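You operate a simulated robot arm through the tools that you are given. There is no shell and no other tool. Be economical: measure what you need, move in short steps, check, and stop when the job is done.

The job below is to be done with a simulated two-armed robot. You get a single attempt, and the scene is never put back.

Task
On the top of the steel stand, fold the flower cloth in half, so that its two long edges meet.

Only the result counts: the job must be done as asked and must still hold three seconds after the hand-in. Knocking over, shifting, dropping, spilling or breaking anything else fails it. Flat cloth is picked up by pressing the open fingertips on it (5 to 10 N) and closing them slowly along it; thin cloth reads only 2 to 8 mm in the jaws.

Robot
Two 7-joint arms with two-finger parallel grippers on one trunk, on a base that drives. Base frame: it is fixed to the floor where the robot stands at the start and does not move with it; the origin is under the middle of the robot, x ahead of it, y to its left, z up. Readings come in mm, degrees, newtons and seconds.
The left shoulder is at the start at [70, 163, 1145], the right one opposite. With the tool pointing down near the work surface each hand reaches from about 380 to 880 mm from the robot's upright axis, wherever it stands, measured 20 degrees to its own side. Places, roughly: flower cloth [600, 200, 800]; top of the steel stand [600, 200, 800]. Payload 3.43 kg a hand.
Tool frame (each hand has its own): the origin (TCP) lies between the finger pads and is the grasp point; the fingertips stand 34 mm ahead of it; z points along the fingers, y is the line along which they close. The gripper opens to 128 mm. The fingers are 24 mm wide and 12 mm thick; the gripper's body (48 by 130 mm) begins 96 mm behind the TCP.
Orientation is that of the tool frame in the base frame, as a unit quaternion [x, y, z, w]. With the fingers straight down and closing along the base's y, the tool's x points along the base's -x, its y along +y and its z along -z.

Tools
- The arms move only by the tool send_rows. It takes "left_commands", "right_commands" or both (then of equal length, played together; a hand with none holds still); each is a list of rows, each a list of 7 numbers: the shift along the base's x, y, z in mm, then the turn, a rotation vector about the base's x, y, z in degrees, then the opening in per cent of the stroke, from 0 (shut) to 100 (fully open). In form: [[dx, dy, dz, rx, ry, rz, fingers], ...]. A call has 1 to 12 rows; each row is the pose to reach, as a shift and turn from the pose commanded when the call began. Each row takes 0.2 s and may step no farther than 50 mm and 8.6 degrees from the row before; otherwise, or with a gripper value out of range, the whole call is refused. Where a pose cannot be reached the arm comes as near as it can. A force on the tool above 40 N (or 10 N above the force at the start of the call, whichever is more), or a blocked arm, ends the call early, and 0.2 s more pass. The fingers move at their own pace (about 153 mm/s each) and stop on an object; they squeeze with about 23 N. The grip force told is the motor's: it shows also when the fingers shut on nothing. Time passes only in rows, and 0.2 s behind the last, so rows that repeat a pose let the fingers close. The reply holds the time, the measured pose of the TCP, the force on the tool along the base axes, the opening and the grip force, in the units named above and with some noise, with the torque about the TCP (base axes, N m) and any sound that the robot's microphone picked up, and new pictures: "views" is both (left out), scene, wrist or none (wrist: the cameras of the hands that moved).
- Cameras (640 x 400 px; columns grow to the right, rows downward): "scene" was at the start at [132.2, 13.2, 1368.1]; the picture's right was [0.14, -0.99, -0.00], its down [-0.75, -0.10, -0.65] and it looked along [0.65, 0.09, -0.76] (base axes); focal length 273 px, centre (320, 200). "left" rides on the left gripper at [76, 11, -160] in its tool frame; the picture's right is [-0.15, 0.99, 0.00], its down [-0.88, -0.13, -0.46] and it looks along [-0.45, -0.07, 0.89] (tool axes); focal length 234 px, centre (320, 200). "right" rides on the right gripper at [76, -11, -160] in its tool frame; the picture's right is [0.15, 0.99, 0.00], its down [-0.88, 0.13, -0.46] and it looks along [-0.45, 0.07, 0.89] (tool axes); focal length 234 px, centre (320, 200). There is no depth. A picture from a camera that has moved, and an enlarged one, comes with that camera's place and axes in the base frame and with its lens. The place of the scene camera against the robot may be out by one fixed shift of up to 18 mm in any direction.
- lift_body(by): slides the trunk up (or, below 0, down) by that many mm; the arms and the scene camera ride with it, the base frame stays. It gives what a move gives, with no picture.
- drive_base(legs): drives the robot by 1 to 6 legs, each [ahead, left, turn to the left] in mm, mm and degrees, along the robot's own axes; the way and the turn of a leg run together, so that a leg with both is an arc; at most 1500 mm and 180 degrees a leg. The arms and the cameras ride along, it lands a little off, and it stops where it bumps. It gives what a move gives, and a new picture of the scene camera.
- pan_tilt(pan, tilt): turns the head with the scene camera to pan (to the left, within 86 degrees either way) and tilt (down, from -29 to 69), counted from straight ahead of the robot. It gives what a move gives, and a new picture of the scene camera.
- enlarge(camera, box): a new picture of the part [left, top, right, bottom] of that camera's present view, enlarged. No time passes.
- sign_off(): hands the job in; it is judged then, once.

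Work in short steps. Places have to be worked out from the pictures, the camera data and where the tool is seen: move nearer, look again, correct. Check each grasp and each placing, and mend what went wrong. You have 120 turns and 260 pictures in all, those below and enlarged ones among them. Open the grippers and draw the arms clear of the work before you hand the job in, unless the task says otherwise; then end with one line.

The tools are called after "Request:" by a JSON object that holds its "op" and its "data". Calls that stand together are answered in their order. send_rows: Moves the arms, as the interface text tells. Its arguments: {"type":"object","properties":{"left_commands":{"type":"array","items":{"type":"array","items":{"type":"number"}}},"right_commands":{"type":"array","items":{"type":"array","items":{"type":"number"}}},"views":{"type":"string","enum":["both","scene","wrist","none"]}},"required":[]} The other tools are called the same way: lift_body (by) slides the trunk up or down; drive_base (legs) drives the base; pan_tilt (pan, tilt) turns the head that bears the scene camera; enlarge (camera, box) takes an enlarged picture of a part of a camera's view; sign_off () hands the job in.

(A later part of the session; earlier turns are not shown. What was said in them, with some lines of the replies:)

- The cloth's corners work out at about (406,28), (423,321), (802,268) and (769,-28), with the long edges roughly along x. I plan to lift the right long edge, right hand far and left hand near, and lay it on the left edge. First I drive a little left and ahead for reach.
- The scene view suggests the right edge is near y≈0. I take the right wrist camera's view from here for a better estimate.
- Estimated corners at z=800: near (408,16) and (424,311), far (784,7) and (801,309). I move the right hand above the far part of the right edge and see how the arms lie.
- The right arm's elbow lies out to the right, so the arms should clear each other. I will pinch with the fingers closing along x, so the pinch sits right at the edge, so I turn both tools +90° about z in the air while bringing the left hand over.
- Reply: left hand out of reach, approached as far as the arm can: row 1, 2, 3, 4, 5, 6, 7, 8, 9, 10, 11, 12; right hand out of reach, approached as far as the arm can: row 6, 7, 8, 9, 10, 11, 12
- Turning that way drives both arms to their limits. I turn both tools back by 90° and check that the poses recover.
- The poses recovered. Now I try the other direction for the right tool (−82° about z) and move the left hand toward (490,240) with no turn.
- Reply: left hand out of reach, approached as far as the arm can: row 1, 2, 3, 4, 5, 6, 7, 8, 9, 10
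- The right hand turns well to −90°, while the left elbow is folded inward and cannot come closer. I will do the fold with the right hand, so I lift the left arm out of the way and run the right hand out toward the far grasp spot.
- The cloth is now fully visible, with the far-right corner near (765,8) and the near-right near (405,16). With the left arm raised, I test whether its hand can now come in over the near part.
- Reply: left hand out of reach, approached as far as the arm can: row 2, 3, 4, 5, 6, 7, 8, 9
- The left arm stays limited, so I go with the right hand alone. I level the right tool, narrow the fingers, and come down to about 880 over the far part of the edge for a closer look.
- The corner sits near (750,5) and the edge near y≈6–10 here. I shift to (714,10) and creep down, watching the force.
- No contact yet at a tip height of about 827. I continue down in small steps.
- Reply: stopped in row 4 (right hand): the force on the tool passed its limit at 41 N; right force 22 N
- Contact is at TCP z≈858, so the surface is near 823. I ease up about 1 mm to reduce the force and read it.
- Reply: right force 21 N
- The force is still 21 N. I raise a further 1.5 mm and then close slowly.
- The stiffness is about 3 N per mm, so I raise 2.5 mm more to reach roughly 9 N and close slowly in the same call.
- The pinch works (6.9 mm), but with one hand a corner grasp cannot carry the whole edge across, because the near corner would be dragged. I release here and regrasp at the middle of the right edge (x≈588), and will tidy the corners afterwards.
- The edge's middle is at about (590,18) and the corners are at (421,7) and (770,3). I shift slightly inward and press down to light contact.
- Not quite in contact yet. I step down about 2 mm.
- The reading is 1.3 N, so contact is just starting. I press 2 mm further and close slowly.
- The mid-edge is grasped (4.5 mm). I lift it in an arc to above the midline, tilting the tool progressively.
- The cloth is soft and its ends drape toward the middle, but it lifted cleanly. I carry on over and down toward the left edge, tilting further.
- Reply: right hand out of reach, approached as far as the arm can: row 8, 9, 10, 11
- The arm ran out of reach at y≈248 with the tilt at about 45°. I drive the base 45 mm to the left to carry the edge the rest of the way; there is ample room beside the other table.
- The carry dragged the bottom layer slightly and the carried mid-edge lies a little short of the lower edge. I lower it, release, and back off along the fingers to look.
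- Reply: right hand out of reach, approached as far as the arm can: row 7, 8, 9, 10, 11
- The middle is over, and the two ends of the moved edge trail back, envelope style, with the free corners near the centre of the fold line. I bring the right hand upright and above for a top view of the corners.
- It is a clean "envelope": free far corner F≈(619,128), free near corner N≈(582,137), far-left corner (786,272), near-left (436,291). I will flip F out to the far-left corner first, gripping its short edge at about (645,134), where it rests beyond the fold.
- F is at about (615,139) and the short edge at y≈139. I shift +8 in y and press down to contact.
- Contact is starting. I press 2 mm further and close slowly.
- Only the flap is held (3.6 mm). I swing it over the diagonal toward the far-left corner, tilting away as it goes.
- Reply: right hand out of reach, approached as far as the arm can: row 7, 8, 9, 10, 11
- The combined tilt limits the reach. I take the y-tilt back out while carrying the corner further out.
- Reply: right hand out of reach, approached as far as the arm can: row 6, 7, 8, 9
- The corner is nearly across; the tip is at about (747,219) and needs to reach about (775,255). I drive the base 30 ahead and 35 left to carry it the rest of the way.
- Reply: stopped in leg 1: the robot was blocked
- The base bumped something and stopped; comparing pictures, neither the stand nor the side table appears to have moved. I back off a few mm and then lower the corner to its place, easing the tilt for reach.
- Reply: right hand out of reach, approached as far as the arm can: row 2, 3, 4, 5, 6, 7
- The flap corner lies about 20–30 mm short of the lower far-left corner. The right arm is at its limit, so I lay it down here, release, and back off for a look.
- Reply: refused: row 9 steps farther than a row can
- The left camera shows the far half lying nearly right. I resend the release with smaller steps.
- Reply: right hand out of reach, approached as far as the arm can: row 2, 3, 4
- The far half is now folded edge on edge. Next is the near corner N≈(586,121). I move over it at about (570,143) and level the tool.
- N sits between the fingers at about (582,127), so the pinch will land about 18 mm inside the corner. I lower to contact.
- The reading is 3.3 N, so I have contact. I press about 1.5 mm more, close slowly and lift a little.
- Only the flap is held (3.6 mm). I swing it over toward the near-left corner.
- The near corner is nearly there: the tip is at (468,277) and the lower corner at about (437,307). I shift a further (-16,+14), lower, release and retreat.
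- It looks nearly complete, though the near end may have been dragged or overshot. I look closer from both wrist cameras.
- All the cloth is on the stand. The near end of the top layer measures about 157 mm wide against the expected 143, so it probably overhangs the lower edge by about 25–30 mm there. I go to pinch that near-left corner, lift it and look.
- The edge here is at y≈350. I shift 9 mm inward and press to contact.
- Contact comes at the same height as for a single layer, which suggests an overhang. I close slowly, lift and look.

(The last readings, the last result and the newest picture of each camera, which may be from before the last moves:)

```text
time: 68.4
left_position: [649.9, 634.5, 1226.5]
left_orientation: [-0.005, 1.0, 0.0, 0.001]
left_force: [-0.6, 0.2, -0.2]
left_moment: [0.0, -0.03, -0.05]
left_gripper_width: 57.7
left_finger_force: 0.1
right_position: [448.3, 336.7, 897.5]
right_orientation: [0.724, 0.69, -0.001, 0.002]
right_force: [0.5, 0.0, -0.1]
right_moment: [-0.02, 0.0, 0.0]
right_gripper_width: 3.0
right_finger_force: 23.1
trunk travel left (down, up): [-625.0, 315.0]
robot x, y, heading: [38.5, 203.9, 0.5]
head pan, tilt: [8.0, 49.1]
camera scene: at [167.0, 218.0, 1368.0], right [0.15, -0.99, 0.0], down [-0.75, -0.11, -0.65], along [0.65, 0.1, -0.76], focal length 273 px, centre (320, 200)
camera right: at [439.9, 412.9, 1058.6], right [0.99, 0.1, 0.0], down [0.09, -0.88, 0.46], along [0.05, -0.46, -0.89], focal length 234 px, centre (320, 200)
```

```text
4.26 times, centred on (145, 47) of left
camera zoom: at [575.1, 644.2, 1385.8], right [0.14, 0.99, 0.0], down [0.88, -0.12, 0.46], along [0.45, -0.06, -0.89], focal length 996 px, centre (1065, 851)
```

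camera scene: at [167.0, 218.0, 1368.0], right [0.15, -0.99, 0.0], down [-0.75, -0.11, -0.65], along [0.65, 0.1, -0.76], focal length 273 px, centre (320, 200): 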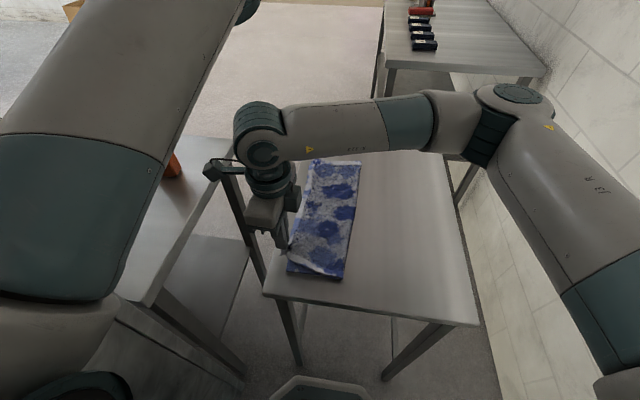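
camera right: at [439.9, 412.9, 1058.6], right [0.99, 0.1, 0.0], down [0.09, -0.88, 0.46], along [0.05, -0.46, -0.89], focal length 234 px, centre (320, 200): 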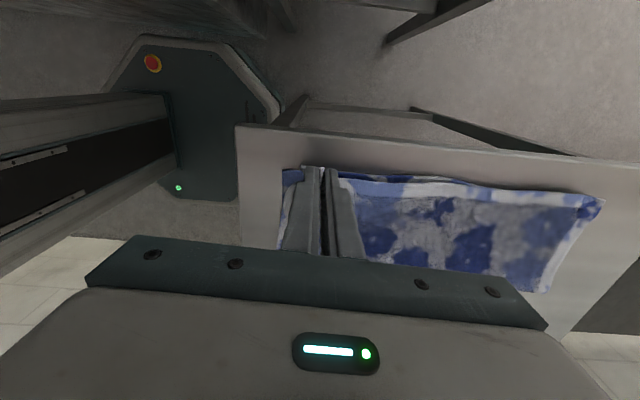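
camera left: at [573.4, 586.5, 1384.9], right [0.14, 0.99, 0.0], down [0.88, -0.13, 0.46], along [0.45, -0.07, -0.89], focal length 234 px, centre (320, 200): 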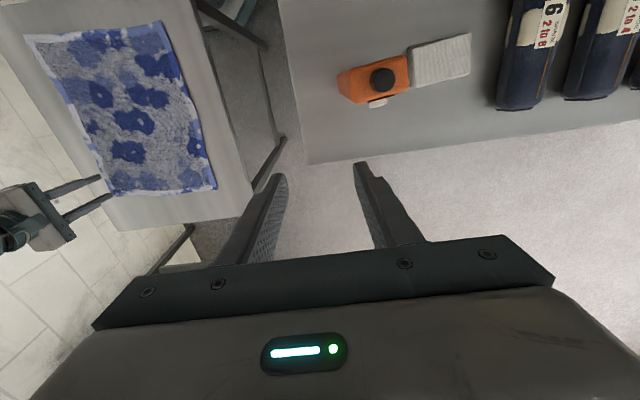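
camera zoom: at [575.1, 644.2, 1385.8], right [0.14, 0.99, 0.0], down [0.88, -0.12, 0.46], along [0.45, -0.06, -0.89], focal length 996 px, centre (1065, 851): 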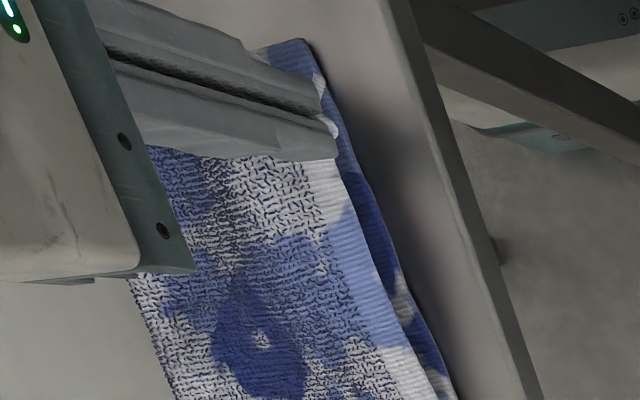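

Now the lower near-left corner is visible at about (409,326); the top corner was at (422,356). So I shift the held corner by (−13,−30) from where it was, lay it down and release.

Request:
{"op": "send_rows", "data": {"right_commands": [[-5, -6, -5, 0, 0, 0, 0], [-10, -13, -12, 0, 0, 0, 0], [-14, -19, -20, 0, 0, 0, 0], [-14, -19, -28, 0, 0, 0, 0], [-14, -19, -34, 0, 0, 0, 0], [-14, -19, -34, 0, 0, 0, 6], [-14, -19, -34, 0, 0, 0, 12], [-14, -19, -34, 0, 0, 0, 18], [-14, -19, -20, 0, 0, 0, 18], [-14, -19, 10, 0, 0, 0, 18], [-14, -19, 50, 0, 0, 0, 18]], "views": "wrist"}}

Request:
{"op": "send_rows", "data": {"right_commands": [[10, -30, 20, 0, 0, 0, 18], [20, -70, 40, 0, 0, 0, 18], [40, -110, 60, 0, 0, 0, 18], [60, -150, 80, 0, 0, 0, 18]]}}

Request:
{"op": "enlarge", "data": {"camera": "left", "box": [60, 0, 240, 200]}}

```text
time: 70.8
left_position: [649.2, 634.2, 1225.6]
left_orientation: [-0.005, 1.0, 0.0, 0.002]
left_force: [-0.2, 0.1, 0.2]
left_moment: [0.01, -0.03, 0.03]
left_gripper_width: 57.6
left_finger_force: 0.1
right_position: [432.1, 316.3, 948.1]
right_orientation: [0.723, 0.691, -0.002, 0.003]
right_force: [-0.6, 0.4, -0.7]
right_moment: [-0.01, -0.01, 0.01]
right_gripper_width: 23.2
right_finger_force: 0.1
trunk travel left (down, up): [-625.0, 315.0]
robot x, y, heading: [35.2, 202.4, 0.5]
head pan, tilt: [8.0, 49.1]
camera right: at [424.7, 393.3, 1108.4], right [0.99, 0.1, 0.0], down [0.09, -0.88, 0.46], along [0.05, -0.46, -0.89], focal length 234 px, centre (320, 200)
```

right: 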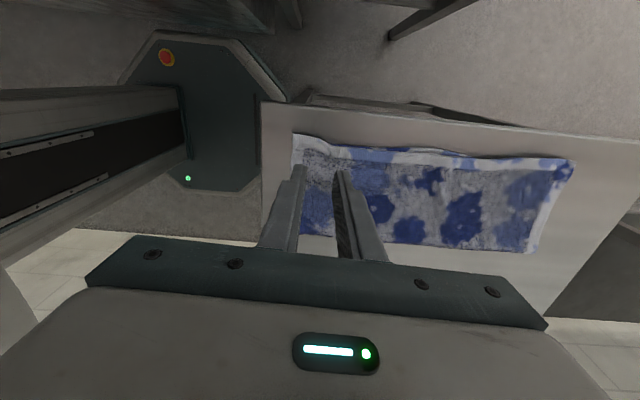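

```text
time: 71.8
left_position: [649.5, 632.4, 1226.8]
left_orientation: [-0.005, 1.0, 0.0, 0.002]
left_force: [0.1, -0.1, -0.1]
left_moment: [0.03, -0.01, 0.02]
left_gripper_width: 57.7
left_finger_force: 0.0
right_position: [495.1, 165.3, 1026.5]
right_orientation: [0.723, 0.691, 0.0, 0.002]
right_force: [0.3, 0.0, 0.0]
right_moment: [0.04, 0.03, 0.0]
right_gripper_width: 23.0
right_finger_force: 0.1
trunk travel left (down, up): [-625.0, 315.0]
robot x, y, heading: [36.6, 197.1, 0.5]
head pan, tilt: [8.0, 49.1]
camera scene: at [166.7, 216.0, 1368.1], right [0.15, -0.99, 0.0], down [-0.75, -0.11, -0.65], along [0.65, 0.1, -0.76], focal length 273 px, centre (320, 200)
camera right: at [485.9, 241.7, 1187.4], right [0.99, 0.1, 0.0], down [0.09, -0.88, 0.46], along [0.05, -0.46, -0.89], focal length 234 px, centre (320, 200)
```

scene: 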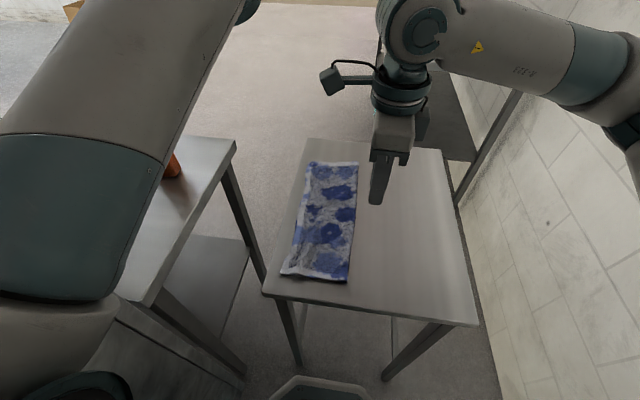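
right: 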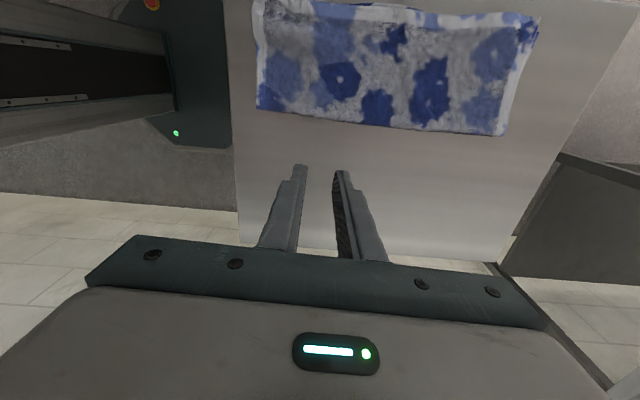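

```text
2.00 times, centred on (150, 100) of left
camera zoom: at [574.7, 642.1, 1386.8], right [0.14, 0.99, 0.0], down [0.88, -0.12, 0.46], along [0.45, -0.06, -0.89], focal length 468 px, centre (660, 400)
```

zoom: 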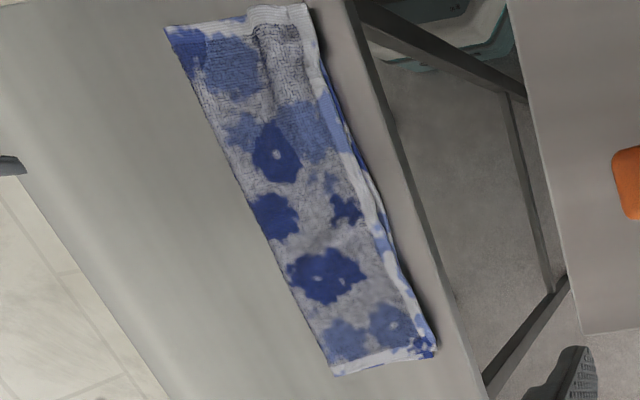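

The edges now look close along the whole length, with a small wrinkle at the near end. I zoom in to check.

Request:
{"op": "enlarge", "data": {"camera": "left", "box": [100, 0, 230, 90]}}

Request:
{"op": "enlarge", "data": {"camera": "left", "box": [110, 90, 240, 195]}}

Request:
{"op": "enlarge", "data": {"camera": "right", "box": [240, 0, 560, 150]}}

```text
4.44 times, centred on (165, 45) of left
camera zoom: at [574.7, 642.1, 1386.8], right [0.14, 0.99, 0.0], down [0.88, -0.12, 0.46], along [0.45, -0.06, -0.89], focal length 1041 px, centre (1009, 889)
```

zoom: 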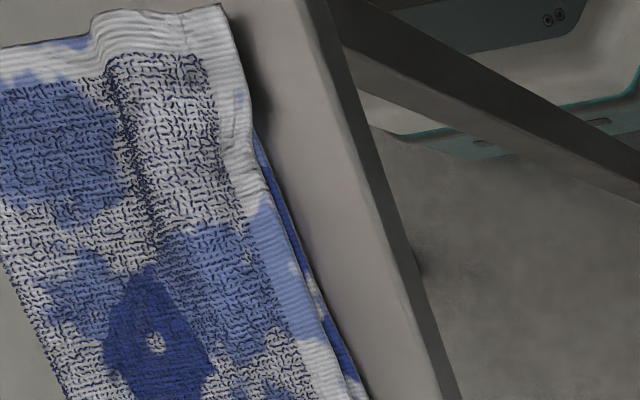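

```text
3.81 times, centred on (175, 142) of left
camera zoom: at [574.7, 642.1, 1386.8], right [0.14, 0.99, 0.0], down [0.88, -0.12, 0.46], along [0.45, -0.06, -0.89], focal length 892 px, centre (872, 419)
```

zoom: 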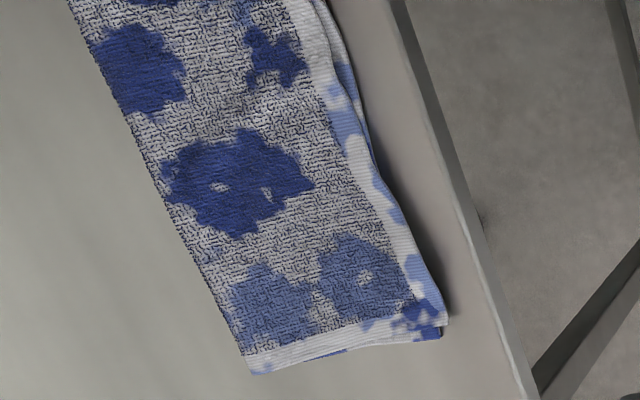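

```text
2.00 times, centred on (400, 75) of right
camera zoom: at [485.9, 241.7, 1187.4], right [0.99, 0.1, 0.0], down [0.09, -0.88, 0.46], along [0.05, -0.46, -0.89], focal length 468 px, centre (160, 450)
```

zoom: 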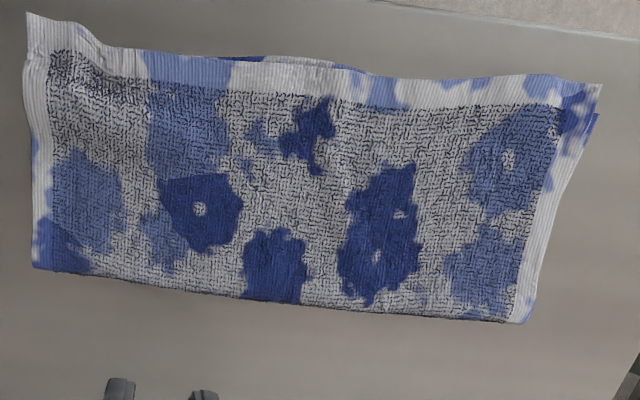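

The two long edges meet along the whole length, within roughly 5–10 mm, and both layers lie on the stand. I draw the right arm up and clear, open it, and take a last look.

Request:
{"op": "send_rows", "data": {"right_commands": [[0, -20, 30, 0, 0, 0, 40], [0, -50, 60, 0, 0, 0, 60], [0, -80, 90, 0, 0, 0, 80], [0, -110, 120, 0, 0, 0, 100], [0, -140, 130, 0, 0, 0, 100], [0, -140, 130, 0, 0, 0, 100], [0, -140, 130, 0, 0, 0, 100], [0, -140, 130, 0, 0, 0, 100]], "left_commands": [[0, 0, 0, 0, 0, 0, 60], [0, 0, 0, 0, 0, 0, 80], [0, 0, 0, 0, 0, 0, 100], [0, 0, 0, 0, 0, 0, 100], [0, 0, 0, 0, 0, 0, 100], [0, 0, 0, 0, 0, 0, 100], [0, 0, 0, 0, 0, 0, 100], [0, 0, 0, 0, 0, 0, 100]], "views": "scene"}}

Request:
{"op": "enlarge", "data": {"camera": "left", "box": [60, 0, 260, 200]}}

```text
time: 73.6
left_position: [650.3, 633.4, 1226.2]
left_orientation: [-0.005, 1.0, -0.001, 0.0]
left_force: [0.2, -0.3, 0.6]
left_moment: [0.0, 0.02, -0.03]
left_gripper_width: 128.2
left_finger_force: 0.0
right_position: [494.6, 25.1, 1155.6]
right_orientation: [0.724, 0.69, 0.001, 0.002]
right_force: [1.0, -0.9, -0.1]
right_moment: [0.02, 0.0, 0.02]
right_gripper_width: 127.8
right_finger_force: 0.0
trunk travel left (down, up): [-625.0, 315.0]
robot x, y, heading: [37.1, 202.2, 0.8]
head pan, tilt: [8.0, 49.1]
camera scene: at [167.0, 217.8, 1368.1], right [0.15, -0.99, 0.0], down [-0.75, -0.11, -0.65], along [0.65, 0.1, -0.76], focal length 273 px, centre (320, 200)
```

scene: 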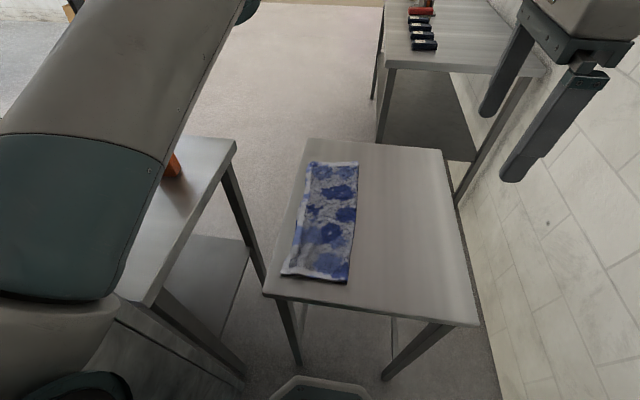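

```text
2.00 times, centred on (160, 100) of left
camera zoom: at [575.2, 644.0, 1386.0], right [0.14, 0.99, 0.0], down [0.88, -0.12, 0.46], along [0.45, -0.06, -0.89], focal length 468 px, centre (640, 400)
```

zoom: 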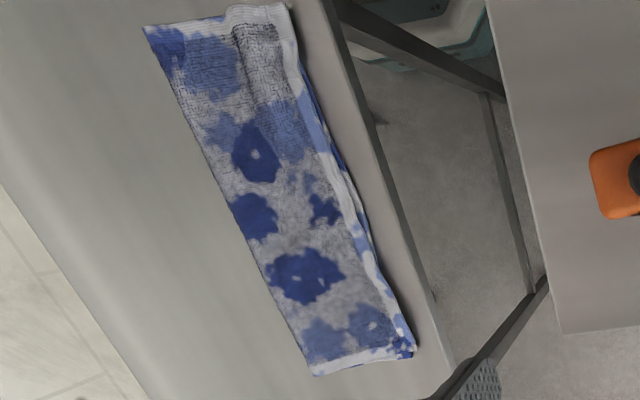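

The cloth is folded in half with its long edges together, both grippers are open and the arms are clear, so I hand the job in.

Request:
{"op": "sign_off", "data": {}}

```text
The job is handed in.
```

The flower cloth is folded in half on the steel stand, its two long edges meeting to within about 10 mm, with a small wrinkle left at the near end; the base bumped something once while driving, and nothing looked shifted.
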